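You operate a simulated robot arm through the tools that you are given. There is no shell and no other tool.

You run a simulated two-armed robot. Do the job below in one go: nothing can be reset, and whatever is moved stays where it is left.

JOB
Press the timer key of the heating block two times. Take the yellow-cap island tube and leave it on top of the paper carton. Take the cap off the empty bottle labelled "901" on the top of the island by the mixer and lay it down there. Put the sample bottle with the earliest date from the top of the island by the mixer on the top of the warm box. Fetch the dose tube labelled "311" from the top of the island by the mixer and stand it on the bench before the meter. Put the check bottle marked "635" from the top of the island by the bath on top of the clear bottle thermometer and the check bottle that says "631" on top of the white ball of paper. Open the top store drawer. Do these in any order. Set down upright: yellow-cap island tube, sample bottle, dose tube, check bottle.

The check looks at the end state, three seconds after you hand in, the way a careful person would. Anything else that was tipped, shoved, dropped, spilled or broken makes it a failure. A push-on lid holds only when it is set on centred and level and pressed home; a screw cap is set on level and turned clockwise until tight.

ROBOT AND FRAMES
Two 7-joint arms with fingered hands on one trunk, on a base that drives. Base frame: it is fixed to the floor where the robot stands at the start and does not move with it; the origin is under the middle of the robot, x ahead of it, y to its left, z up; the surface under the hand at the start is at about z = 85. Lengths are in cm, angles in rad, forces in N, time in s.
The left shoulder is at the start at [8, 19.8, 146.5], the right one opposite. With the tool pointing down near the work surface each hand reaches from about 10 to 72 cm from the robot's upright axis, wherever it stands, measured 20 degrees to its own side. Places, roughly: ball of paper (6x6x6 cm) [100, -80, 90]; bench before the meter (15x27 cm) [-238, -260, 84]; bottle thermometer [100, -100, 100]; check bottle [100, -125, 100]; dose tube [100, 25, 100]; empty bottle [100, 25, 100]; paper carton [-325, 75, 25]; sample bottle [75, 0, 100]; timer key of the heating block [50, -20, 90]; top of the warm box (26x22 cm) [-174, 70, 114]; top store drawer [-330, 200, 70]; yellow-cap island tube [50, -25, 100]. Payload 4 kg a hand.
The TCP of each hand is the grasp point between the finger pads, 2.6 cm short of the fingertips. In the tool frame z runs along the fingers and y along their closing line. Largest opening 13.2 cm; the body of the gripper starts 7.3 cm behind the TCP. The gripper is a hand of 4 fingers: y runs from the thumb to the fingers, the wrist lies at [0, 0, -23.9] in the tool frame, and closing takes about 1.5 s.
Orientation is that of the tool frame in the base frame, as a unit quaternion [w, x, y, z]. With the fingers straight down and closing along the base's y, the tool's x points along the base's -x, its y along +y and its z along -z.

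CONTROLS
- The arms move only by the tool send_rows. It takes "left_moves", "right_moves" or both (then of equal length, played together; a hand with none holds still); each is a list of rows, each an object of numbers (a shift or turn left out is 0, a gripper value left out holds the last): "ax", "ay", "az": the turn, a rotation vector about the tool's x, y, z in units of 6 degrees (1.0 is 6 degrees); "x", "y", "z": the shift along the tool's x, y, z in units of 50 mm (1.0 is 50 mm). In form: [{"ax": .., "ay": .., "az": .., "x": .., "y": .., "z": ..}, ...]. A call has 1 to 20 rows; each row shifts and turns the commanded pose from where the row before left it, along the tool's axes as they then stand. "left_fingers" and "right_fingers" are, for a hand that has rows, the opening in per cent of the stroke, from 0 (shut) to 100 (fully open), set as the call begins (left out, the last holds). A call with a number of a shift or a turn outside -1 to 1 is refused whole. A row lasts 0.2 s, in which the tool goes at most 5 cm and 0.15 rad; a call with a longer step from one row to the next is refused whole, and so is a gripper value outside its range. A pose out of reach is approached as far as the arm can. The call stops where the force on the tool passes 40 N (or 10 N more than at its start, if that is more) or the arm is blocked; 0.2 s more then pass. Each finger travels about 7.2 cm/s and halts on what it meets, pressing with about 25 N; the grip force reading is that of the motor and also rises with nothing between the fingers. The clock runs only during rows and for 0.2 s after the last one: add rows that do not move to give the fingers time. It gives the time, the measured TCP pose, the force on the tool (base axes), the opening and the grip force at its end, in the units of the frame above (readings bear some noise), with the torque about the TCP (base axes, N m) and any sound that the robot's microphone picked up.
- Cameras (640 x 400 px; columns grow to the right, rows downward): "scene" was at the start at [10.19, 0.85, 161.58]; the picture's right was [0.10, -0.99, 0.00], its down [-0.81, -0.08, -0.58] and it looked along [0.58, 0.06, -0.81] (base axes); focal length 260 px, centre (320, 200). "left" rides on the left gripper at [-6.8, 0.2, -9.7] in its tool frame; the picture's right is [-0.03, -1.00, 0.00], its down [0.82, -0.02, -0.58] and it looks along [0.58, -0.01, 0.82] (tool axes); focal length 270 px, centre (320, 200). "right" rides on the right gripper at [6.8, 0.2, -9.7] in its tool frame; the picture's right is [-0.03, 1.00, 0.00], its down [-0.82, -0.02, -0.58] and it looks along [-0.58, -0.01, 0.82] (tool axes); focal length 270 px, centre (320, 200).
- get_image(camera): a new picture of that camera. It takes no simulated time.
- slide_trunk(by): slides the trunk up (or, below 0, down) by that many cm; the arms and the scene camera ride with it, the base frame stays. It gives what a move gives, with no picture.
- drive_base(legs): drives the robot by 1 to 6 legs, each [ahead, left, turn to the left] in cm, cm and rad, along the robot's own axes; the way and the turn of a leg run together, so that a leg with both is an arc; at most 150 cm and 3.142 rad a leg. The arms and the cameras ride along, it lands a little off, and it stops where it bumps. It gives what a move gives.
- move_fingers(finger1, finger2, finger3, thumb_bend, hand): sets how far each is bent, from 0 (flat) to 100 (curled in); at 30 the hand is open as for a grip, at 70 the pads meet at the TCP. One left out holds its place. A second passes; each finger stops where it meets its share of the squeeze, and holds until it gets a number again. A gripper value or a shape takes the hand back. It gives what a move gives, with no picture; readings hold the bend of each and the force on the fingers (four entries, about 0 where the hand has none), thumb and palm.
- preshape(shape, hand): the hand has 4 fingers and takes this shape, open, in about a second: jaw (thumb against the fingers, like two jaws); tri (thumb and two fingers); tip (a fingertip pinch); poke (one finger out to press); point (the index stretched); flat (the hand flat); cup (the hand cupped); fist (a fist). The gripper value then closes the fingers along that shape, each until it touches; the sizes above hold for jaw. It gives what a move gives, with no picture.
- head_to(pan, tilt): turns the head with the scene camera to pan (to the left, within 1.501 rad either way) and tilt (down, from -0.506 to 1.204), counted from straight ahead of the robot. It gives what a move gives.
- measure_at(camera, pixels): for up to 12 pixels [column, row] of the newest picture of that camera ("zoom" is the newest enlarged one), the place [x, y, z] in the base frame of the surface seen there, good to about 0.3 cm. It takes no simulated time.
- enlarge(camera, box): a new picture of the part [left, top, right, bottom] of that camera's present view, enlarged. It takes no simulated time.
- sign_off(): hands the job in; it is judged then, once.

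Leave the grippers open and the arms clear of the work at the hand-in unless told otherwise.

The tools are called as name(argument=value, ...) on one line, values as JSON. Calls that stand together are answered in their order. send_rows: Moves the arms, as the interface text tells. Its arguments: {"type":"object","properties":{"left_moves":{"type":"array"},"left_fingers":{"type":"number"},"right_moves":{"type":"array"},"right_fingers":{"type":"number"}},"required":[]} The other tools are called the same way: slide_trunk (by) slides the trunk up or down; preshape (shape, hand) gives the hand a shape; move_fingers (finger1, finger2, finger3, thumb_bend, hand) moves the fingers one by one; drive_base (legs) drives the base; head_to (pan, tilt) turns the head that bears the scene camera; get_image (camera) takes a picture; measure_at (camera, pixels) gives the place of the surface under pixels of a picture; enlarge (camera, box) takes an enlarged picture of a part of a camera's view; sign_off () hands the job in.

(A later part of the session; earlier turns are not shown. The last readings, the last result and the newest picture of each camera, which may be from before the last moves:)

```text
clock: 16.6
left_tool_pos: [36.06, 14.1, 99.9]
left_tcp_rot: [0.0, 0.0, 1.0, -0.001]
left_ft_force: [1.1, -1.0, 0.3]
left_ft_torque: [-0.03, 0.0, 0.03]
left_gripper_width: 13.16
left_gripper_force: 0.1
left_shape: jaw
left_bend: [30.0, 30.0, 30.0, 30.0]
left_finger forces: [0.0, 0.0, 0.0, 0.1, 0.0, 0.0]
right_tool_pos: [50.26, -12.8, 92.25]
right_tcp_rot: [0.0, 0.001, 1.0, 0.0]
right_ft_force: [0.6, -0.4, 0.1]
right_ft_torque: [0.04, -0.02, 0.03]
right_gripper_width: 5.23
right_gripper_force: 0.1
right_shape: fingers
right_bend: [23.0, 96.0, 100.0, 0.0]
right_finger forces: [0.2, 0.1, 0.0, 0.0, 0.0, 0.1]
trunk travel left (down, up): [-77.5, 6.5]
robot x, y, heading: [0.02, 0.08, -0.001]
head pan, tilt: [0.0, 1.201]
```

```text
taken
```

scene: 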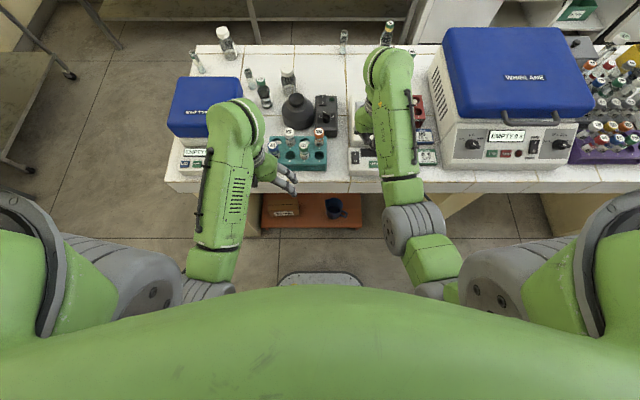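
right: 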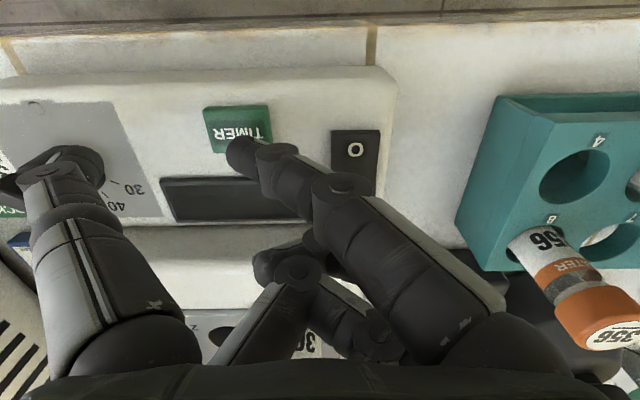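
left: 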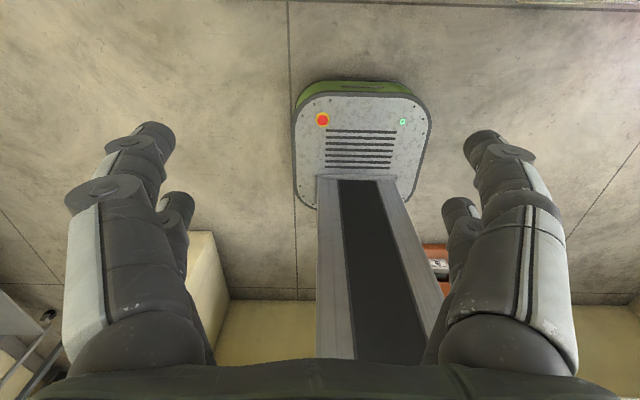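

The tip is close above the key, but the thumb is near the dial knob at left. I measure thumb and knob heights to be sure they don't touch.

enlarge(camera="right", box=[0, 90, 300, 260])

measure_at(camera="right", pixels=[[20, 165], [50, 150], [75, 155], [95, 165], [45, 175], [70, 175], [8, 185], [235, 148], [240, 120], [228, 115]])

enlarge(camera="scene", box=[340, 140, 440, 185])

```text
2.13 times, centred on (150, 175) of right
```

zoom: 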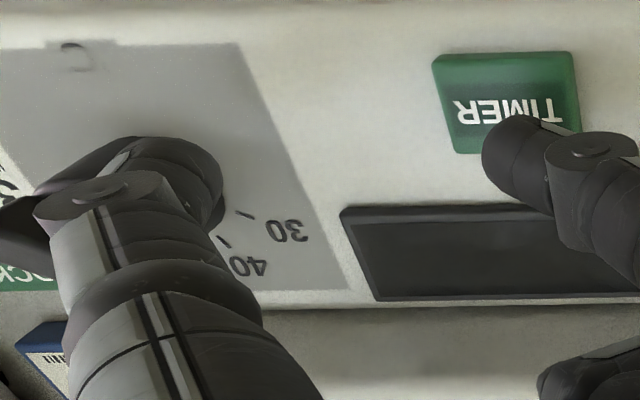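

```text
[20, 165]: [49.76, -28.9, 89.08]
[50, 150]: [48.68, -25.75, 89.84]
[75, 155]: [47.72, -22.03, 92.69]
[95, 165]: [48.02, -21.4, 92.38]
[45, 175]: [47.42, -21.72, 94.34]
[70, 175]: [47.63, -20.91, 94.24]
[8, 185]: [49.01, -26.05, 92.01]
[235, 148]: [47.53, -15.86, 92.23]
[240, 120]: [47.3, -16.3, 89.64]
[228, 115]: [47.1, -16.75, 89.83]
```

```text
6.40 times, centred on (390, 162) of scene
```

zoom: 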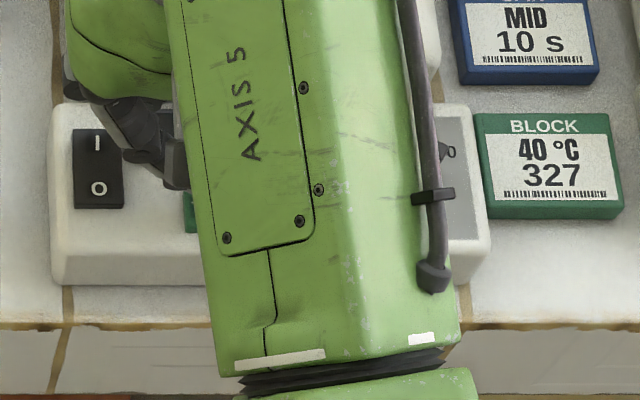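

The thumb could meet the dial knob (top z≈92). I raise 5 cm and turn the hand 40° clockwise (seen from above) so that the thumb swings toward the panel front, clear of the knob.

send_rows(right_moves=[{"z": -0.6}, {"z": -0.6}, {"az": 1}, {"az": 1}, {"az": 1}, {"az": 1}, {"az": 1}, {"az": 1}, {"az": 0.67}, {}])

get_image(camera="right")

get_image(camera="scene")

```text
clock: 18.8
left_tool_pos: [36.07, 14.1, 99.9]
left_tcp_rot: [0.0, 0.0, 1.0, 0.001]
left_ft_force: [-0.1, -0.7, -0.3]
left_ft_torque: [-0.04, -0.02, 0.02]
left_gripper_width: 13.18
left_gripper_force: 0.0
left_shape: jaw
left_bend: [30.0, 30.0, 30.0, 30.0]
left_finger forces: [0.0, 0.0, 0.1, 0.0, 0.0, 0.1]
right_tool_pos: [50.25, -12.82, 98.19]
right_tcp_rot: [-0.001, 0.342, 0.94, -0.001]
right_ft_force: [-0.3, -0.2, -0.2]
right_ft_torque: [0.0, 0.0, -0.02]
right_gripper_width: 5.21
right_gripper_force: 0.0
right_shape: fingers
right_bend: [23.0, 96.0, 100.0, 0.0]
right_finger forces: [0.1, 0.1, 0.0, 0.0, 0.0, 0.0]
trunk travel left (down, up): [-77.5, 6.5]
robot x, y, heading: [-0.03, -0.0, -0.0]
head pan, tilt: [0.0, 1.201]
```

```text
taken
```

right: 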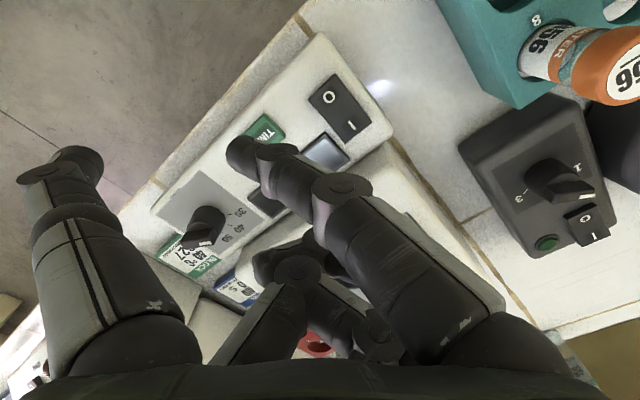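

```text
taken
```

scene: 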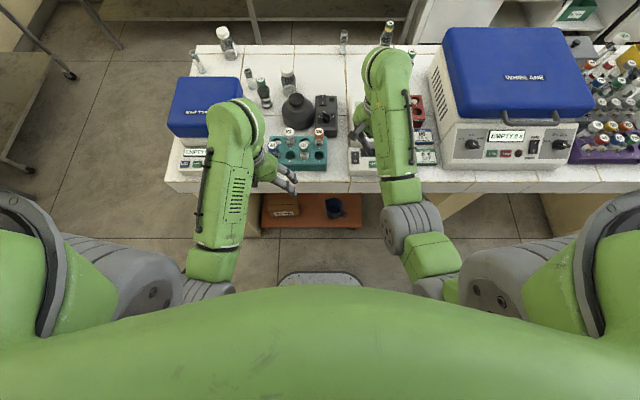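

Thumb now lies toward the table front. I measure the tip near (235,150) and the key near (262,130).

measure_at(camera="right", pixels=[[235, 148], [245, 145], [232, 158], [240, 165], [262, 130], [275, 125], [65, 155], [85, 165]])

enlarge(camera="right", box=[190, 90, 350, 220])

```text
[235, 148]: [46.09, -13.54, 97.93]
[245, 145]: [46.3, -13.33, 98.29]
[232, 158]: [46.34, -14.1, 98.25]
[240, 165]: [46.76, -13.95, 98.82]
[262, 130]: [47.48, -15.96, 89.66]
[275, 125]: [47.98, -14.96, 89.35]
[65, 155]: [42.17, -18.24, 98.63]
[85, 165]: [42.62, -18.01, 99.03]
```

```text
3.08 times, centred on (270, 155) of right
```

zoom: 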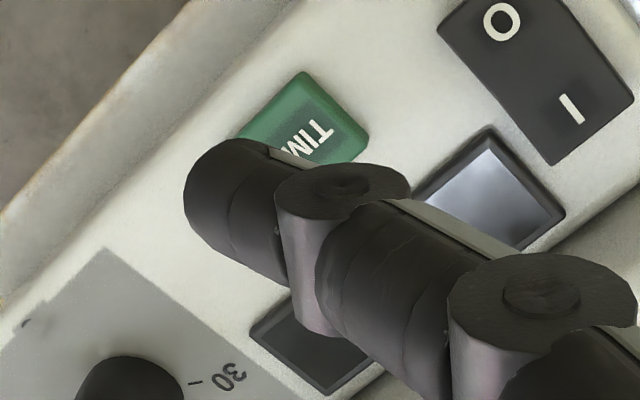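

Tip is about [46.3,-14.0]; the target is [47.95,-16.4]. I shift by base (+1.6,-2.4), i.e. tool x −2.77, y −0.81 cm, then lower 6 cm.

send_rows(right_moves=[{"x": -0.28, "y": -0.08}, {"x": -0.28, "y": -0.08}, {"z": 0.6}, {"z": 0.6}, {}])

get_image(camera="right")

```text
clock: 20.0
left_tool_pos: [36.15, 14.1, 100.01]
left_tcp_rot: [0.0, 0.0, 1.0, 0.0]
left_ft_force: [0.2, 0.3, -0.6]
left_ft_torque: [0.01, -0.01, 0.01]
left_gripper_width: 13.2
left_gripper_force: 0.0
left_shape: jaw
left_bend: [30.0, 30.0, 30.0, 30.0]
left_finger forces: [0.0, 0.0, 0.0, 0.1, 0.0, 0.0]
right_tool_pos: [51.87, -15.22, 92.19]
right_tcp_rot: [0.0, 0.342, 0.94, -0.001]
right_ft_force: [-0.4, 0.4, 0.2]
right_ft_torque: [-0.04, 0.04, -0.01]
right_gripper_width: 5.22
right_gripper_force: 0.0
right_shape: fingers
right_bend: [23.0, 96.0, 100.0, 0.0]
right_finger forces: [0.0, 0.0, 0.0, 0.0, 0.0, 0.0]
trunk travel left (down, up): [-77.5, 6.5]
robot x, y, heading: [-0.09, 0.09, 0.0]
head pan, tilt: [0.0, 1.201]
```

```text
taken
```

right: 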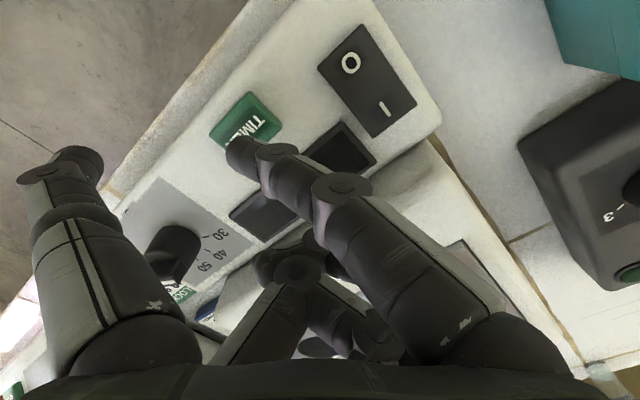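

Tip hovers by the key. Check the close-up before pressing.

enlarge(camera="right", box=[180, 70, 320, 190])

measure_at(camera="right", pixels=[[235, 150], [240, 165], [250, 110], [265, 110], [240, 120], [300, 265], [265, 262]])

```text
3.33 times, centred on (250, 130) of right
```

zoom: 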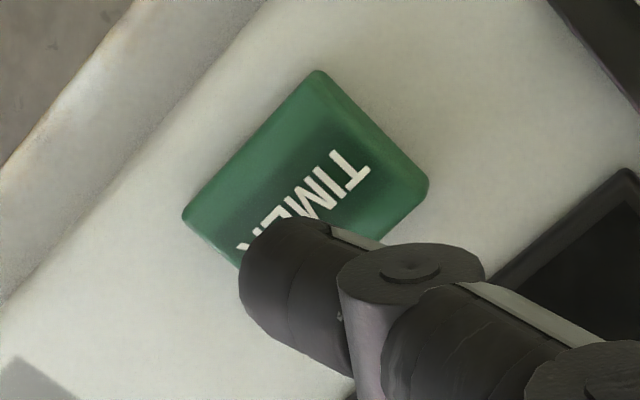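

```text
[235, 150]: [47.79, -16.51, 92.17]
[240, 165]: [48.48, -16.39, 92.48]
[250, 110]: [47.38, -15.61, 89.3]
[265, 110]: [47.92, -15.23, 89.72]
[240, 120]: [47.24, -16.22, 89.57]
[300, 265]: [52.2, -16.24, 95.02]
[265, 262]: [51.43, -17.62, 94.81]
```

Aligned: tip surface at [48.0,-16.5,92.3], key top 89.6. I press down slowly.

send_rows(right_moves=[{"z": 0.1}, {"z": 0.1}, {"z": 0.06}, {}])

```text
clock: 21.0
left_tool_pos: [36.11, 14.06, 100.01]
left_tcp_rot: [0.0, 0.0, 1.0, 0.0]
left_ft_force: [0.3, -0.8, 0.4]
left_ft_torque: [-0.01, 0.01, 0.0]
left_gripper_width: 13.2
left_gripper_force: 0.1
left_shape: jaw
left_bend: [30.0, 30.0, 30.0, 30.0]
left_finger forces: [0.1, 0.0, 0.0, 0.0, 0.0, 0.0]
right_tool_pos: [51.93, -15.12, 90.92]
right_tcp_rot: [0.0, 0.342, 0.94, 0.0]
right_ft_force: [0.5, -0.1, 3.9]
right_ft_torque: [-0.03, 0.11, -0.01]
right_gripper_width: 5.01
right_gripper_force: 1.1
right_shape: fingers
right_bend: [26.0, 96.0, 100.0, 0.0]
right_finger forces: [3.1, 0.0, 0.0, 0.0, 0.1, 0.0]
trunk travel left (down, up): [-77.5, 6.5]
robot x, y, heading: [-0.21, -0.03, -0.004]
head pan, tilt: [0.0, 1.201]
heard: click
```

A click was heard with 3.9 N: first press. I look at the display, then release.

send_rows(right_moves=[{"z": -0.2}, {"z": -0.2}, {}])

get_image(camera="right")

enlarge(camera="right", box=[200, 80, 420, 240])

```text
clock: 21.8
left_tool_pos: [36.04, 14.05, 100.04]
left_tcp_rot: [0.001, 0.0, 1.0, 0.0]
left_ft_force: [0.4, 0.1, 0.8]
left_ft_torque: [0.01, 0.0, 0.02]
left_gripper_width: 13.18
left_gripper_force: 0.2
left_shape: jaw
left_bend: [30.0, 30.0, 30.0, 30.0]
left_finger forces: [0.1, 0.0, 0.0, 0.0, 0.0, 0.1]
right_tool_pos: [51.84, -15.15, 92.92]
right_tcp_rot: [0.0, 0.342, 0.94, 0.0]
right_ft_force: [-0.7, -0.3, 0.8]
right_ft_torque: [0.02, -0.01, 0.04]
right_gripper_width: 5.15
right_gripper_force: 0.1
right_shape: fingers
right_bend: [24.0, 96.0, 100.0, 0.0]
right_finger forces: [0.1, 0.1, 0.0, 0.0, 0.0, 0.1]
trunk travel left (down, up): [-77.5, 6.5]
robot x, y, heading: [-0.25, -0.21, 0.006]
head pan, tilt: [0.0, 1.201]
```

```text
taken
```

right: 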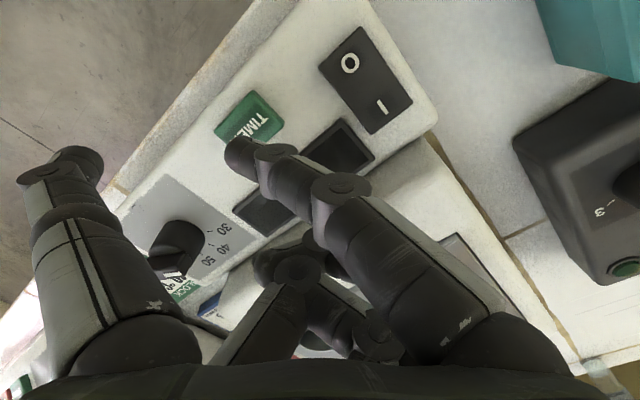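

```text
2.50 times, centred on (310, 160) of right
```

zoom: 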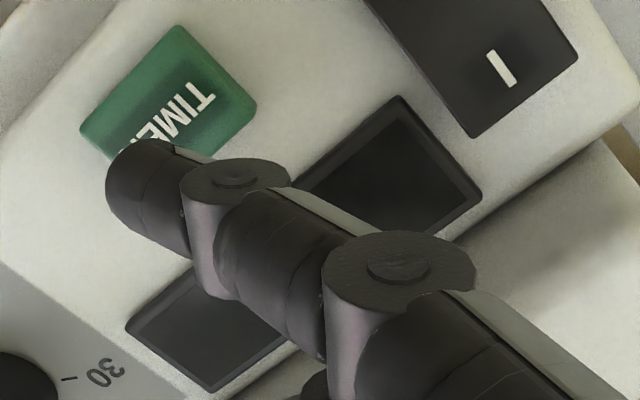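

Released (0.1 N). The display stays dark, but a click came. Second press now, same motion.

send_rows(right_moves=[{"z": 0.14}, {"z": 0.1}, {"z": 0.1}, {"z": 0.06}, {}])

```text
clock: 23.0
left_tool_pos: [36.22, 14.11, 99.95]
left_tcp_rot: [-0.001, 0.0, 1.0, 0.0]
left_ft_force: [0.9, -0.2, 0.4]
left_ft_torque: [0.01, 0.02, -0.04]
left_gripper_width: 13.16
left_gripper_force: 0.1
left_shape: jaw
left_bend: [30.0, 30.0, 30.0, 30.0]
left_finger forces: [0.1, 0.0, 0.0, 0.0, 0.1, 0.0]
right_tool_pos: [51.89, -15.17, 91.07]
right_tcp_rot: [0.0, 0.342, 0.94, 0.0]
right_ft_force: [1.6, 0.7, 3.4]
right_ft_torque: [-0.03, 0.04, 0.01]
right_gripper_width: 5.06
right_gripper_force: 0.6
right_shape: fingers
right_bend: [25.0, 96.0, 100.0, 0.0]
right_finger forces: [2.4, 0.0, 0.1, 0.0, 0.0, 0.0]
trunk travel left (down, up): [-77.5, 6.5]
robot x, y, heading: [-0.17, 0.27, 0.004]
head pan, tilt: [0.0, 1.201]
heard: click
```

Second click heard. I lift off and rise to about z 110.

send_rows(right_moves=[{"z": -0.4}, {"z": -0.8}, {"z": -0.8}, {"z": -0.8}, {"z": -0.8}, {}])

get_image(camera="right")

get_image(camera="scene")

```text
clock: 24.4
left_tool_pos: [36.14, 14.1, 99.99]
left_tcp_rot: [0.0, 0.0, 1.0, 0.0]
left_ft_force: [-0.1, 1.0, 0.0]
left_ft_torque: [0.0, 0.01, 0.01]
left_gripper_width: 13.18
left_gripper_force: 0.1
left_shape: jaw
left_bend: [30.0, 30.0, 30.0, 30.0]
left_finger forces: [0.0, 0.1, 0.1, 0.0, 0.0, 0.0]
right_tool_pos: [51.68, -14.95, 108.99]
right_tcp_rot: [-0.001, 0.341, 0.94, 0.0]
right_ft_force: [0.1, 0.1, 0.3]
right_ft_torque: [-0.02, -0.02, 0.02]
right_gripper_width: 5.15
right_gripper_force: 0.1
right_shape: fingers
right_bend: [24.0, 96.0, 100.0, 0.0]
right_finger forces: [0.0, 0.0, 0.1, 0.0, 0.1, 0.0]
trunk travel left (down, up): [-77.5, 6.5]
robot x, y, heading: [-0.07, -0.02, -0.002]
head pan, tilt: [0.0, 1.201]
```

```text
taken
```

right: 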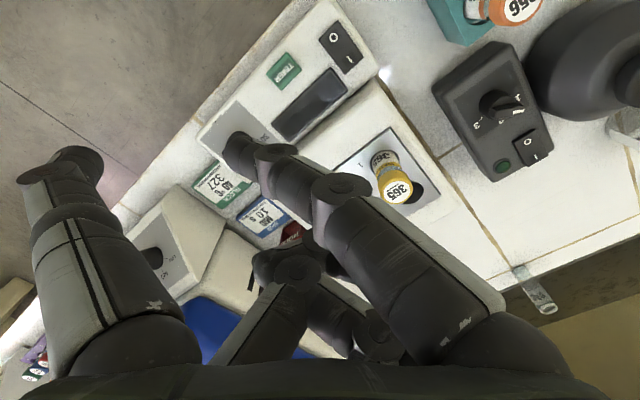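

```text
taken
```

scene: 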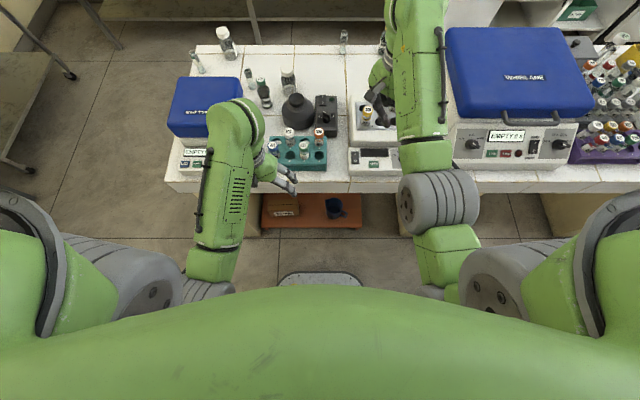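

Timer pressed twice. Next I plan the driving: look to the left with a steeper tilt to see what lies beside and behind.

head_to(pan=1.5, tilt=0.75)

get_image(camera="scene")

measure_at(camera="scene", pixels=[[20, 200], [60, 250], [100, 150], [200, 100], [300, 100], [450, 100], [320, 160], [200, 200]])

head_to(pan=-1.5, tilt=0.75)

get_image(camera="scene")

```text
clock: 26.0
left_tool_pos: [36.17, 14.07, 99.97]
left_tcp_rot: [0.0, 0.0, 1.0, 0.0]
left_ft_force: [0.2, -0.5, 0.2]
left_ft_torque: [0.0, -0.02, 0.0]
left_gripper_width: 13.18
left_gripper_force: 0.1
left_shape: jaw
left_bend: [30.0, 30.0, 30.0, 30.0]
left_finger forces: [0.0, 0.0, 0.1, 0.1, 0.1, 0.1]
right_tool_pos: [51.67, -14.99, 108.94]
right_tcp_rot: [0.0, 0.342, 0.94, 0.0]
right_ft_force: [-0.1, -0.4, 0.5]
right_ft_torque: [0.0, 0.0, 0.01]
right_gripper_width: 5.15
right_gripper_force: 0.0
right_shape: fingers
right_bend: [24.0, 96.0, 100.0, 0.0]
right_finger forces: [0.1, 0.1, 0.1, 0.0, 0.0, 0.1]
trunk travel left (down, up): [-77.5, 6.5]
robot x, y, heading: [0.14, -0.22, 0.003]
head pan, tilt: [1.499, 0.75]
```

```text
taken
```

scene: 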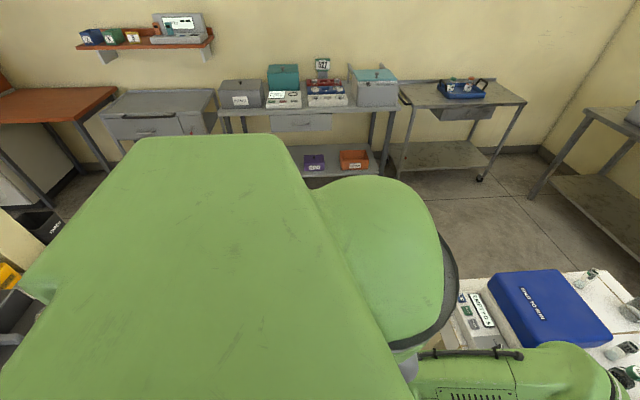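

```text
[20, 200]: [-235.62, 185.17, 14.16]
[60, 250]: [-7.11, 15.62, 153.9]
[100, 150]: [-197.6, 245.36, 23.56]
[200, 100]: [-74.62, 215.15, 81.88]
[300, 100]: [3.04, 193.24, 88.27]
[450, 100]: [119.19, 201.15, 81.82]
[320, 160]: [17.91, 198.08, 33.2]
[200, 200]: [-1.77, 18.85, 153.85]
```

```text
clock: 28.6
left_tool_pos: [36.12, 14.13, 100.02]
left_tcp_rot: [0.0, 0.001, 1.0, 0.0]
left_ft_force: [1.4, 0.6, 0.1]
left_ft_torque: [-0.01, 0.02, -0.01]
left_gripper_width: 13.21
left_gripper_force: 0.1
left_shape: jaw
left_bend: [30.0, 30.0, 30.0, 30.0]
left_finger forces: [0.0, 0.0, 0.0, 0.0, 0.0, 0.1]
right_tool_pos: [51.65, -14.89, 109.13]
right_tcp_rot: [0.0, 0.342, 0.94, 0.0]
right_ft_force: [0.2, -0.2, -0.7]
right_ft_torque: [-0.01, 0.04, 0.0]
right_gripper_width: 5.19
right_gripper_force: 0.0
right_shape: fingers
right_bend: [24.0, 96.0, 100.0, 0.0]
right_finger forces: [0.0, 0.0, 0.1, 0.0, 0.0, 0.0]
trunk travel left (down, up): [-77.5, 6.5]
robot x, y, heading: [-0.03, 0.28, 0.001]
head pan, tilt: [-1.499, 0.75]
```

```text
taken
```

scene: 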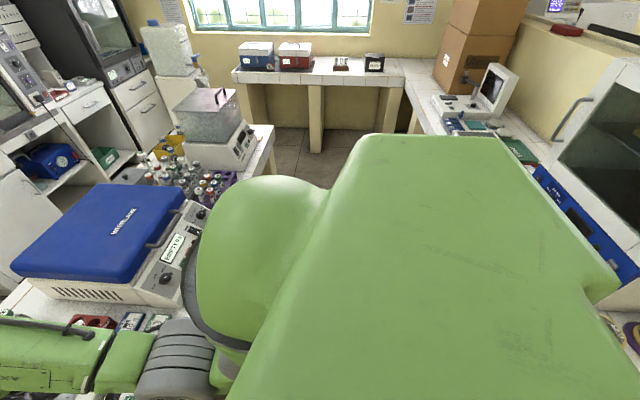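

I measure distances to the bench and cabinet behind (right side of this picture).

measure_at(camera="scene", pixels=[[600, 260], [560, 190], [510, 140], [575, 110], [610, 310], [635, 335], [450, 120], [410, 95], [330, 105], [240, 150], [250, 130], [300, 170]])

enlarge(camera="scene", box=[100, 70, 280, 210])

```text
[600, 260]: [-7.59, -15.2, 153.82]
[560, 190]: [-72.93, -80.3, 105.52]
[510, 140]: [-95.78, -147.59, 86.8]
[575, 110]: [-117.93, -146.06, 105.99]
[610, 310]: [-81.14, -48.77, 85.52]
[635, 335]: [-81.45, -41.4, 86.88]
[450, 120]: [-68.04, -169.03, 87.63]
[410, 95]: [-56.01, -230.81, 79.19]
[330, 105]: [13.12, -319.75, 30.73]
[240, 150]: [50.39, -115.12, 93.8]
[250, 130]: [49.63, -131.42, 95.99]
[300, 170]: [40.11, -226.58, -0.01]
```

```text
2.86 times, centred on (190, 140) of scene
```

zoom: 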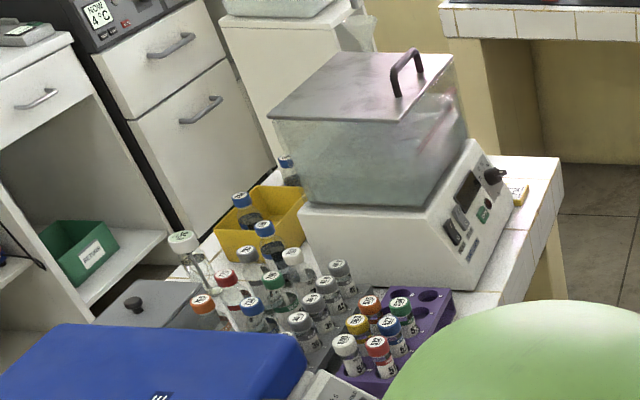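

The aisle behind is about 65 cm from my axis to the back bench. I drive back 18 cm first so the hands clear the island.

drive_base(legs=[[-18, 0, 0]])

send_rows(left_moves=[{"x": -0.7, "z": -0.6}, {"x": -0.7, "z": -0.6}, {"x": -0.7, "z": -0.6}, {"x": -0.7, "z": -0.6}, {"x": -0.7, "z": -0.6}, {}], right_moves=[{"az": -1, "z": -0.2}, {"az": -1, "z": -0.2}, {"az": -1, "z": -0.2}, {"az": -1, "z": -0.2}, {"az": -1, "z": -0.2}, {"az": -1, "z": -0.2}])

head_to(pan=0.3, tilt=0.9)

get_image(camera="scene")

```text
clock: 30.1
left_tool_pos: [18.6, 14.01, 99.82]
left_tcp_rot: [-0.002, 0.002, 1.0, 0.0]
left_ft_force: [0.4, 0.5, -0.8]
left_ft_torque: [0.01, 0.02, 0.02]
left_gripper_width: 13.2
left_gripper_force: 0.1
left_shape: jaw
left_bend: [30.0, 30.0, 30.0, 30.0]
left_finger forces: [0.0, 0.0, 0.0, 0.0, 0.0, 0.1]
right_tool_pos: [34.12, -15.07, 108.82]
right_tcp_rot: [-0.002, 0.343, 0.939, 0.0]
right_ft_force: [-0.1, -0.6, 0.6]
right_ft_torque: [-0.01, 0.04, 0.04]
right_gripper_width: 5.17
right_gripper_force: 0.0
right_shape: fingers
right_bend: [24.0, 96.0, 100.0, 0.0]
right_finger forces: [0.0, 0.0, 0.0, 0.0, 0.0, 0.0]
trunk travel left (down, up): [-77.5, 6.5]
robot x, y, heading: [-17.82, -0.07, -0.003]
head pan, tilt: [-1.499, 0.75]
```

```text
clock: 31.5
left_tool_pos: [36.76, 13.85, 113.15]
left_tcp_rot: [0.0, 0.001, 1.0, 0.0]
left_ft_force: [0.3, 0.0, 0.2]
left_ft_torque: [0.03, 0.01, -0.01]
left_gripper_width: 13.18
left_gripper_force: 0.0
left_shape: jaw
left_bend: [30.0, 30.0, 30.0, 30.0]
left_finger forces: [0.0, 0.0, 0.1, 0.1, 0.0, 0.0]
left hand out of reach, approached as far as the arm can: row 2, 3
right_tool_pos: [35.66, -14.8, 113.63]
right_tcp_rot: [0.001, 0.035, 0.999, 0.0]
right_ft_force: [-0.2, 0.0, 0.8]
right_ft_torque: [0.02, 0.0, 0.04]
right_gripper_width: 5.15
right_gripper_force: 0.0
right_shape: fingers
right_bend: [24.0, 96.0, 100.0, 0.0]
right_finger forces: [0.0, 0.0, 0.0, 0.0, 0.0, 0.1]
right hand out of reach, approached as far as the arm can: row 3, 4, 5, 6
trunk travel left (down, up): [-77.5, 6.5]
robot x, y, heading: [-18.03, 0.23, -0.002]
head pan, tilt: [-1.499, 0.75]
```

```text
clock: 33.3
left_tool_pos: [37.01, 13.89, 113.12]
left_tcp_rot: [0.001, 0.002, 1.0, -0.001]
left_ft_force: [0.3, 0.8, 0.7]
left_ft_torque: [-0.06, -0.01, -0.02]
left_gripper_width: 13.18
left_gripper_force: 0.2
left_shape: jaw
left_bend: [30.0, 30.0, 30.0, 30.0]
left_finger forces: [0.1, 0.0, 0.1, 0.1, 0.0, 0.1]
right_tool_pos: [35.81, -14.91, 113.52]
right_tcp_rot: [0.0, 0.036, 0.999, 0.0]
right_ft_force: [-0.1, -0.3, -0.6]
right_ft_torque: [0.01, 0.04, 0.01]
right_gripper_width: 5.18
right_gripper_force: 0.1
right_shape: fingers
right_bend: [24.0, 96.0, 100.0, 0.0]
right_finger forces: [0.0, 0.1, 0.0, 0.0, 0.1, 0.1]
trunk travel left (down, up): [-77.5, 6.5]
robot x, y, heading: [-17.88, 0.16, 0.001]
head pan, tilt: [0.3, 0.901]
```

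```text
taken
```

scene: 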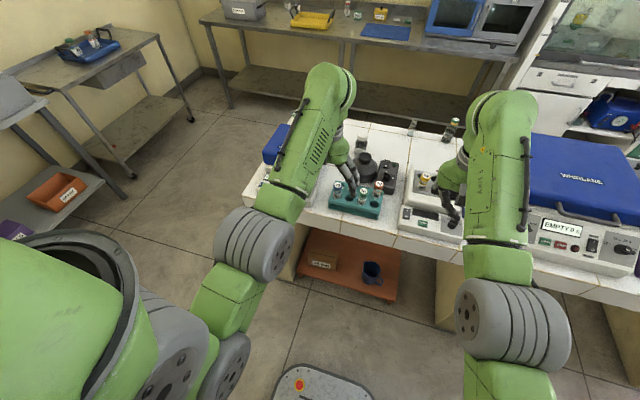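

Hands are up and clear. I set the right hand back to jaw and drive: left 118, then ahead 150.

preshape(hand="right", shape="jaw")

drive_base(legs=[[0, 118, 0], [148, 0, 0]])

get_image(camera="scene")

```text
clock: 34.2
left_tool_pos: [36.91, 13.83, 113.17]
left_tcp_rot: [0.0, 0.001, 1.0, -0.001]
left_ft_force: [-0.2, -0.3, 1.2]
left_ft_torque: [0.03, 0.03, -0.02]
left_gripper_width: 13.19
left_gripper_force: 0.1
left_shape: jaw
left_bend: [30.0, 30.0, 30.0, 30.0]
left_finger forces: [0.0, 0.1, 0.1, 0.0, 0.1, 0.1]
right_tool_pos: [35.72, -14.76, 113.51]
right_tcp_rot: [0.0, 0.036, 0.999, 0.0]
right_ft_force: [-0.4, -1.0, 0.5]
right_ft_torque: [0.03, 0.02, -0.03]
right_gripper_width: 13.2
right_gripper_force: 0.0
right_shape: jaw
right_bend: [30.0, 30.0, 30.0, 30.0]
right_finger forces: [0.0, 0.0, 0.0, 0.1, 0.0, 0.0]
trunk travel left (down, up): [-77.5, 6.5]
robot x, y, heading: [-17.81, -0.36, -0.003]
head pan, tilt: [0.3, 0.901]
```

```text
clock: 47.1
left_tool_pos: [188.2, 126.95, 113.25]
left_tcp_rot: [0.0, 0.006, 1.0, -0.001]
left_ft_force: [-0.4, 0.4, -0.3]
left_ft_torque: [0.0, -0.01, -0.03]
left_gripper_width: 13.2
left_gripper_force: 0.0
left_shape: jaw
left_bend: [30.0, 30.0, 30.0, 30.0]
left_finger forces: [0.0, 0.0, 0.1, 0.0, 0.0, 0.0]
right_tool_pos: [186.87, 98.43, 113.67]
right_tcp_rot: [0.0, 0.043, 0.999, -0.001]
right_ft_force: [0.4, 0.5, -0.4]
right_ft_torque: [0.02, -0.01, -0.02]
right_gripper_width: 13.19
right_gripper_force: 0.1
right_shape: jaw
right_bend: [30.0, 30.0, 30.0, 30.0]
right_finger forces: [0.0, 0.0, 0.0, 0.0, 0.0, 0.0]
trunk travel left (down, up): [-77.5, 6.5]
robot x, y, heading: [133.33, 114.16, -0.017]
head pan, tilt: [0.3, 0.901]
```

```text
taken
```

scene: 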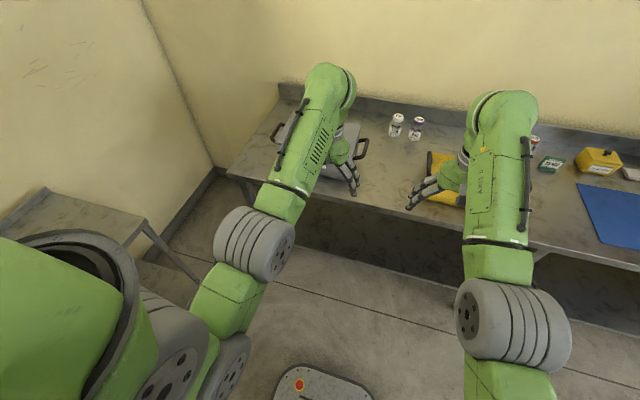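

I'm at (133,114). Turn half round to the left to face the island's back side.

drive_base(legs=[[0, 0, 1.571], [0, 0, 1.571]])

get_image(camera="scene")

```text
clock: 55.1
left_tool_pos: [78.19, 102.22, 113.13]
left_tcp_rot: [0.0, 1.0, -0.018, 0.0]
left_ft_force: [-0.1, 1.0, 0.2]
left_ft_torque: [0.02, 0.0, -0.01]
left_gripper_width: 13.19
left_gripper_force: 0.1
left_shape: jaw
left_bend: [30.0, 30.0, 30.0, 30.0]
left_finger forces: [0.1, 0.1, 0.1, 0.0, 0.0, 0.0]
right_tool_pos: [80.3, 130.68, 113.55]
right_tcp_rot: [0.001, 0.999, -0.053, 0.0]
right_ft_force: [-0.7, 0.8, 1.0]
right_ft_torque: [-0.01, 0.04, -0.02]
right_gripper_width: 13.21
right_gripper_force: 0.1
right_shape: jaw
right_bend: [30.0, 30.0, 30.0, 30.0]
right_finger forces: [0.1, 0.1, 0.0, 0.1, 0.0, 0.0]
trunk travel left (down, up): [-77.5, 6.5]
robot x, y, heading: [133.38, 114.16, 3.101]
head pan, tilt: [0.3, 0.901]
```

```text
taken
```

scene: 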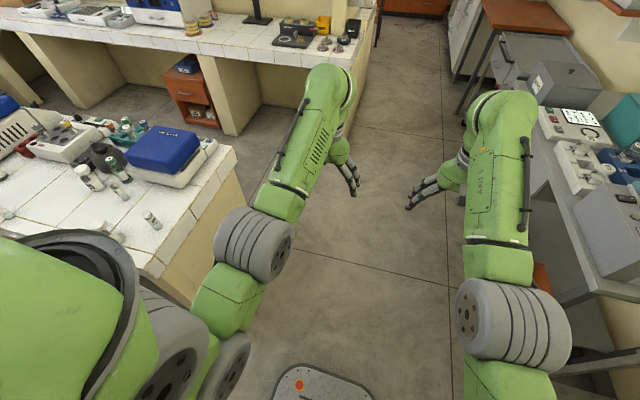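

Facing −x now. I turn the head toward the island's back side and read the labels.

head_to(pan=0.95, tilt=0.75)

get_image(camera="scene")

enlarge(camera="scene", box=[200, 60, 440, 210])

```text
clock: 56.1
left_tool_pos: [78.1, 101.94, 113.17]
left_tcp_rot: [0.0, 1.0, -0.018, 0.0]
left_ft_force: [-0.7, 0.8, 0.6]
left_ft_torque: [0.02, 0.0, 0.02]
left_gripper_width: 13.2
left_gripper_force: 0.0
left_shape: jaw
left_bend: [30.0, 30.0, 30.0, 30.0]
left_finger forces: [0.0, 0.0, 0.0, 0.1, 0.0, 0.0]
right_tool_pos: [80.19, 130.66, 113.56]
right_tcp_rot: [-0.001, 0.999, -0.053, -0.001]
right_ft_force: [-0.8, -0.7, -0.2]
right_ft_torque: [0.01, 0.01, -0.01]
right_gripper_width: 13.22
right_gripper_force: 0.0
right_shape: jaw
right_bend: [30.0, 30.0, 30.0, 30.0]
right_finger forces: [0.0, 0.0, 0.1, 0.1, 0.1, 0.0]
trunk travel left (down, up): [-77.5, 6.5]
robot x, y, heading: [133.28, 113.88, 3.102]
head pan, tilt: [0.949, 0.75]
```

```text
taken
```

scene: 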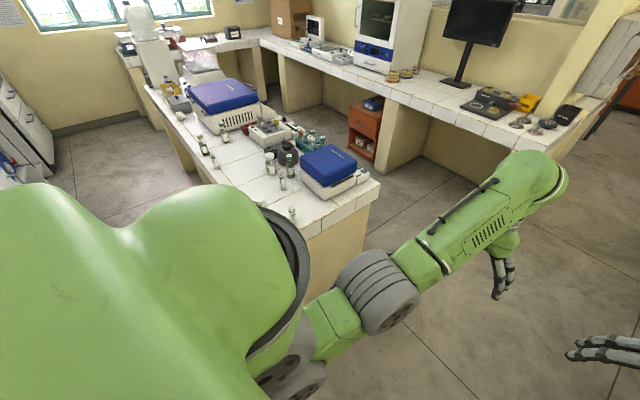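

```text
2.67 times, centred on (320, 135) of scene
```

zoom: 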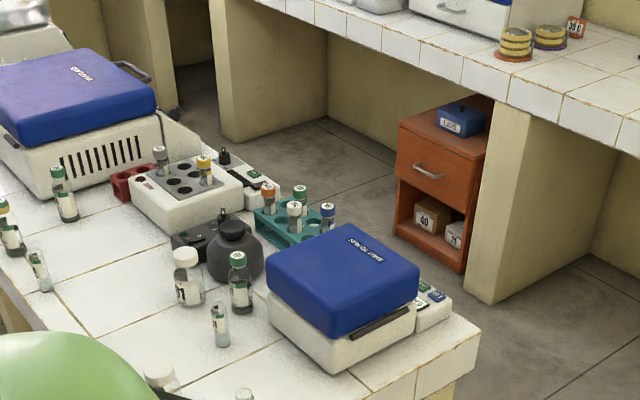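

I drive back 30 cm then sideways along the island's back (my left is −y), with a small heading correction.

drive_base(legs=[[-32, 0, 0.04], [0, 108, 0]])

head_to(pan=0.0, tilt=0.75)

get_image(camera="scene")

```text
clock: 63.4
left_tool_pos: [109.99, -7.24, 113.17]
left_tcp_rot: [0.0, 1.0, -0.005, 0.0]
left_ft_force: [0.8, 0.9, -0.6]
left_ft_torque: [0.01, 0.01, 0.01]
left_gripper_width: 13.2
left_gripper_force: 0.0
left_shape: jaw
left_bend: [30.0, 30.0, 30.0, 30.0]
left_finger forces: [0.1, 0.0, 0.1, 0.1, 0.1, 0.1]
right_tool_pos: [111.17, 21.31, 113.62]
right_tcp_rot: [0.0, 0.999, -0.04, 0.0]
right_ft_force: [0.3, 0.3, -0.4]
right_ft_torque: [-0.01, -0.01, 0.0]
right_gripper_width: 13.18
right_gripper_force: 0.1
right_shape: jaw
right_bend: [30.0, 30.0, 30.0, 30.0]
right_finger forces: [0.0, 0.0, 0.0, 0.0, 0.0, 0.1]
trunk travel left (down, up): [-77.5, 6.5]
robot x, y, heading: [164.56, 5.87, 3.125]
head pan, tilt: [0.949, 0.75]
```

```text
clock: 64.6
left_tool_pos: [109.97, -7.4, 113.17]
left_tcp_rot: [0.0, 1.0, -0.005, 0.0]
left_ft_force: [-0.4, 0.5, 0.5]
left_ft_torque: [-0.03, 0.0, 0.02]
left_gripper_width: 13.2
left_gripper_force: 0.0
left_shape: jaw
left_bend: [30.0, 30.0, 30.0, 30.0]
left_finger forces: [0.0, 0.0, 0.0, 0.0, 0.1, 0.1]
right_tool_pos: [111.23, 21.3, 113.5]
right_tcp_rot: [0.0, 0.999, -0.041, 0.0]
right_ft_force: [-0.6, 0.0, -0.7]
right_ft_torque: [-0.02, -0.01, 0.0]
right_gripper_width: 13.21
right_gripper_force: 0.1
right_shape: jaw
right_bend: [30.0, 30.0, 30.0, 30.0]
right_finger forces: [0.0, 0.0, 0.0, 0.1, 0.0, 0.0]
trunk travel left (down, up): [-77.5, 6.5]
robot x, y, heading: [164.34, 5.79, 3.132]
head pan, tilt: [0.0, 0.75]
```

```text
taken
```

scene: 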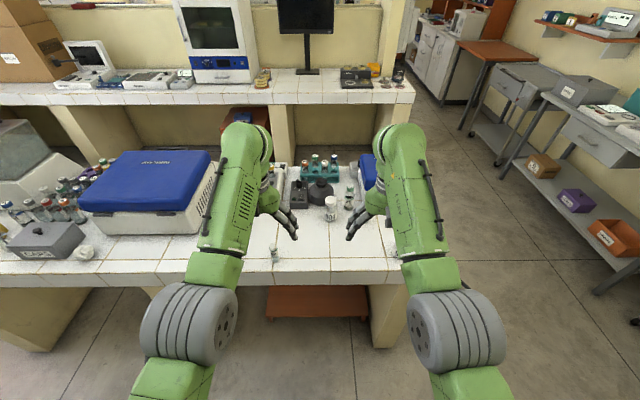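

Now I see the labels from this side. Enlarge the mixer part and the bath part.

enlarge(camera="scene", box=[255, 140, 415, 260])

enlarge(camera="scene", box=[0, 130, 160, 270])

```text
3.33 times, centred on (335, 200) of scene
```

zoom: 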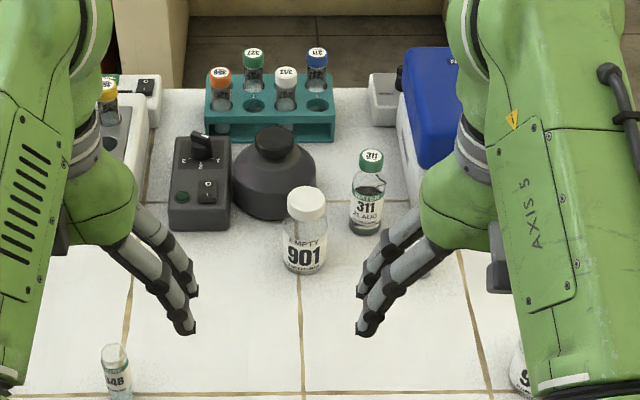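

```text
2.86 times, centred on (80, 200) of scene
```

zoom: 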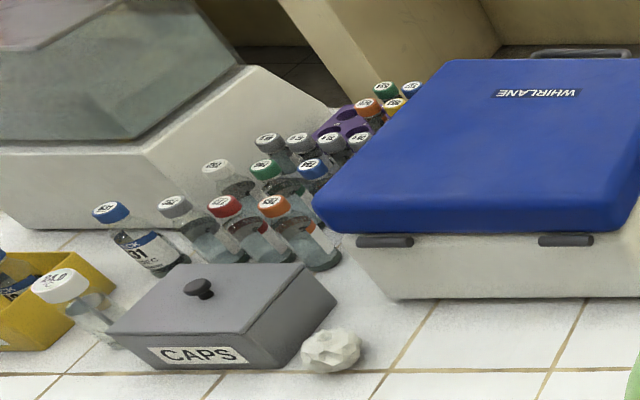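

I read "901 EMPTY" and "311 2? AUG". Get the right camera's view (it looks forward-down here) and close-ups.

get_image(camera="right")

enlarge(camera="right", box=[200, 50, 440, 250])

enlarge(camera="scene", box=[335, 170, 365, 205])

```text
taken
```

right: 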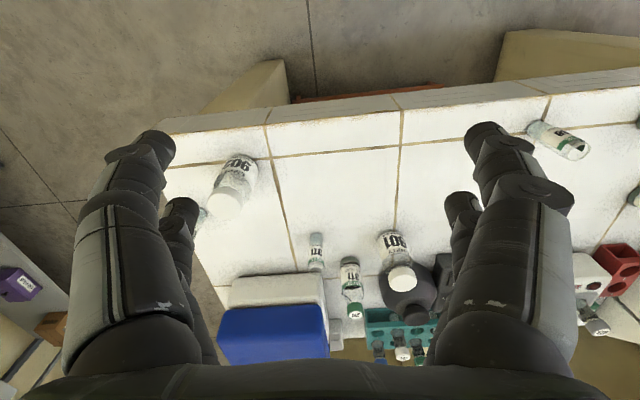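

```text
2.00 times, centred on (320, 150) of right
```

zoom: 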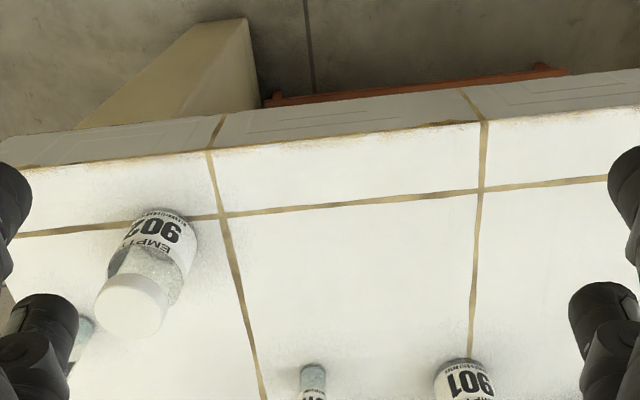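

```text
11.43 times, centred on (350, 188) of scene
```

zoom: 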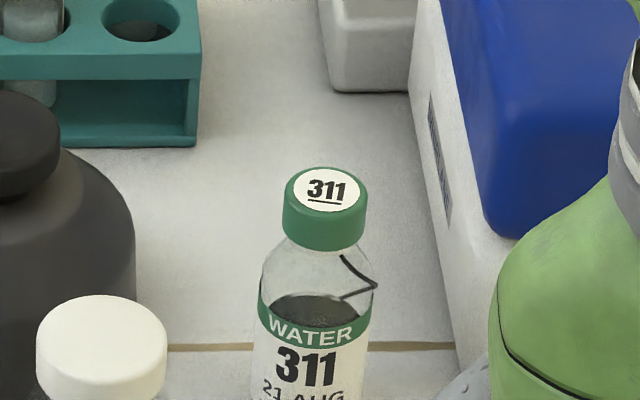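

I enlarge the right camera's view of the tube at (316,250), 311 bottle (350,290), and tube at (560,140).

enlarge(camera="right", box=[290, 220, 420, 330])

enlarge(camera="right", box=[520, 110, 640, 230])

enlarge(camera="right", box=[160, 140, 280, 240])

```text
3.64 times, centred on (355, 275) of right
```

zoom: 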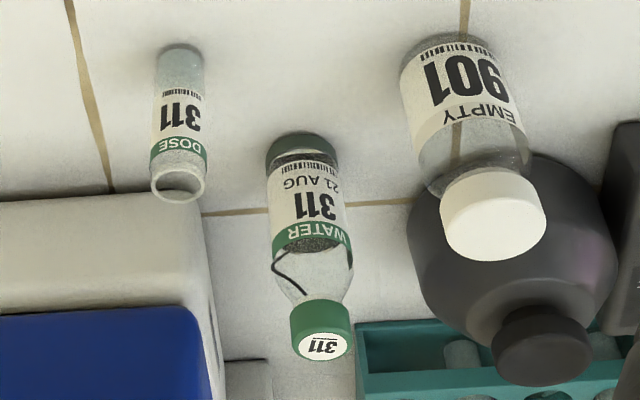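

```text
3.33 times, centred on (580, 170) of right
```

zoom: 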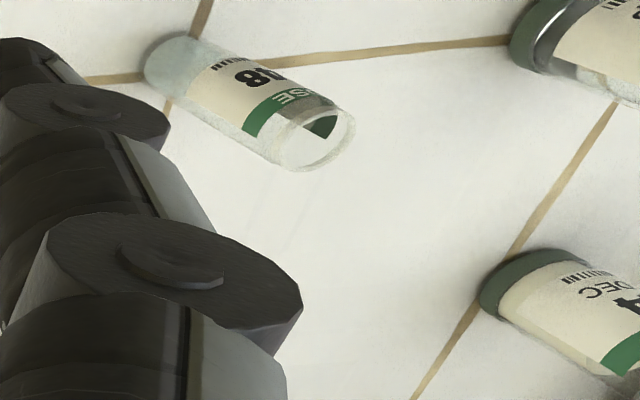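

```text
4.00 times, centred on (220, 190) of right
```

zoom: 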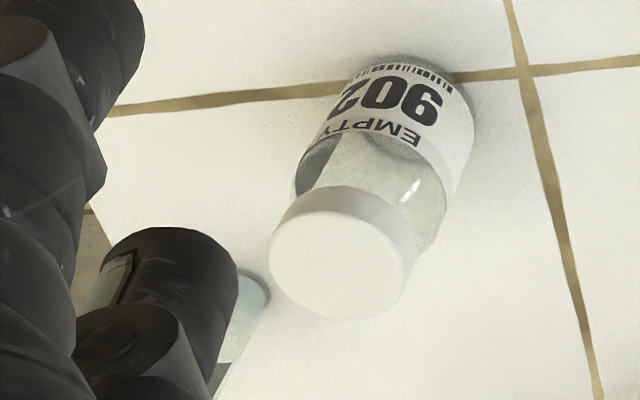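

Dose tube 311 is the one at [83,26]; water 311 is dated 21 AUG, 314 shows "DEC". I slide sideways to y≈−27 to see bottles 314 and 317 between the arms.

drive_base(legs=[[0, 34, 0.01]])

get_image(camera="scene")

enlarge(camera="scene", box=[255, 140, 415, 260])

```text
clock: 66.8
left_tool_pos: [109.73, -41.59, 113.24]
left_tcp_rot: [0.001, 1.0, -0.001, 0.0]
left_ft_force: [-0.3, 0.0, 0.4]
left_ft_torque: [0.01, -0.01, 0.04]
left_gripper_width: 13.2
left_gripper_force: 0.0
left_shape: jaw
left_bend: [30.0, 30.0, 30.0, 30.0]
left_finger forces: [0.0, 0.0, 0.0, 0.0, 0.1, 0.0]
right_tool_pos: [110.82, -12.94, 113.62]
right_tcp_rot: [0.001, 0.999, -0.036, 0.0]
right_ft_force: [-0.6, 0.1, -0.6]
right_ft_torque: [-0.02, 0.01, 0.02]
right_gripper_width: 13.22
right_gripper_force: 0.0
right_shape: jaw
right_bend: [30.0, 30.0, 30.0, 30.0]
right_finger forces: [0.0, 0.0, 0.1, 0.0, 0.0, 0.0]
trunk travel left (down, up): [-77.5, 6.5]
robot x, y, heading: [164.69, -28.06, 3.14]
head pan, tilt: [0.0, 0.75]
```

```text
taken
```

scene: 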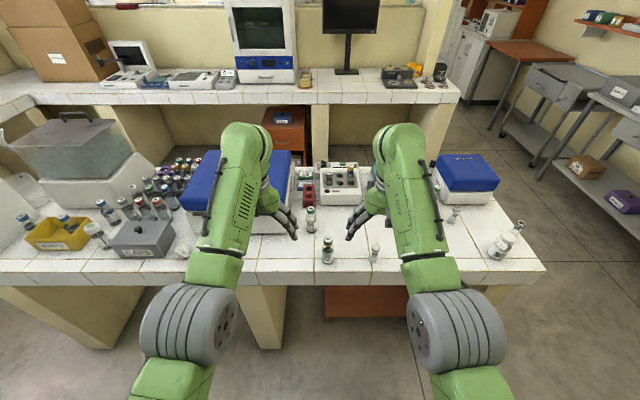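

```text
3.33 times, centred on (335, 200) of scene
```

zoom: 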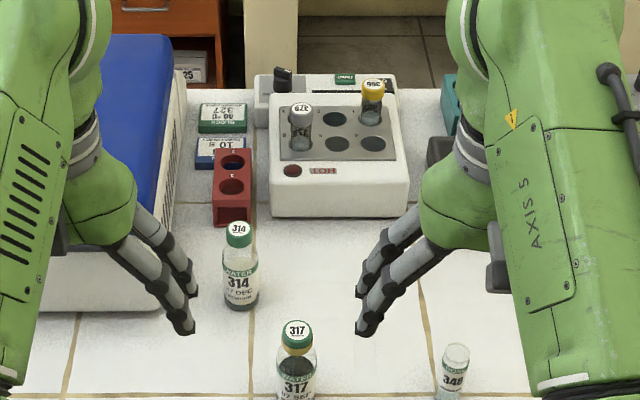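

I enlarge the labels of 314 and 317 to read the dates exactly.

enlarge(camera="scene", box=[300, 200, 322, 238])

enlarge(camera="scene", box=[315, 232, 340, 270])

enlarge(camera="scene", box=[0, 130, 200, 270])

```text
10.53 times, centred on (311, 219) of scene
```

zoom: 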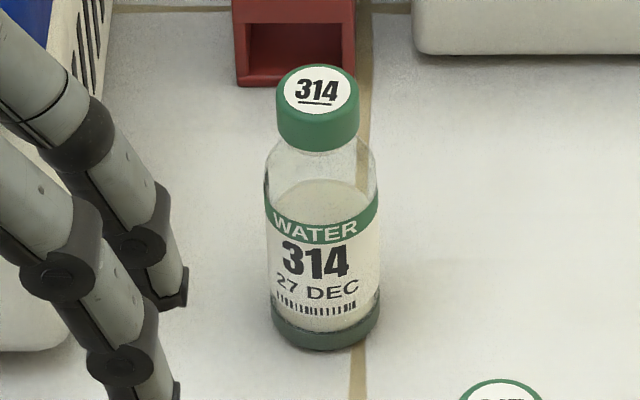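

```text
10.53 times, centred on (328, 251) of scene
```

zoom: 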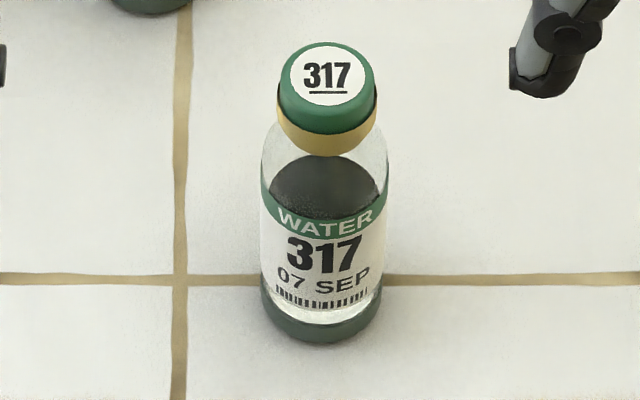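

```text
2.86 times, centred on (100, 200) of scene
```

zoom: 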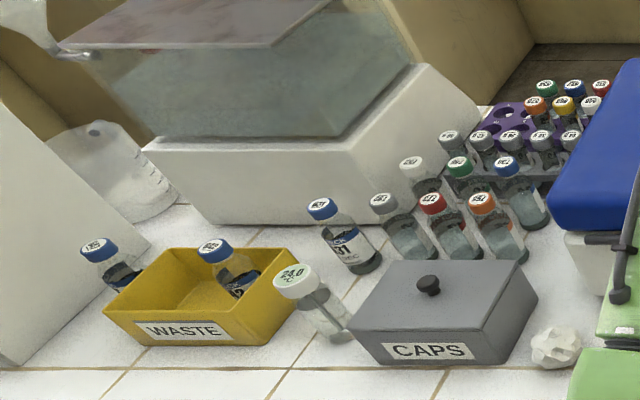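

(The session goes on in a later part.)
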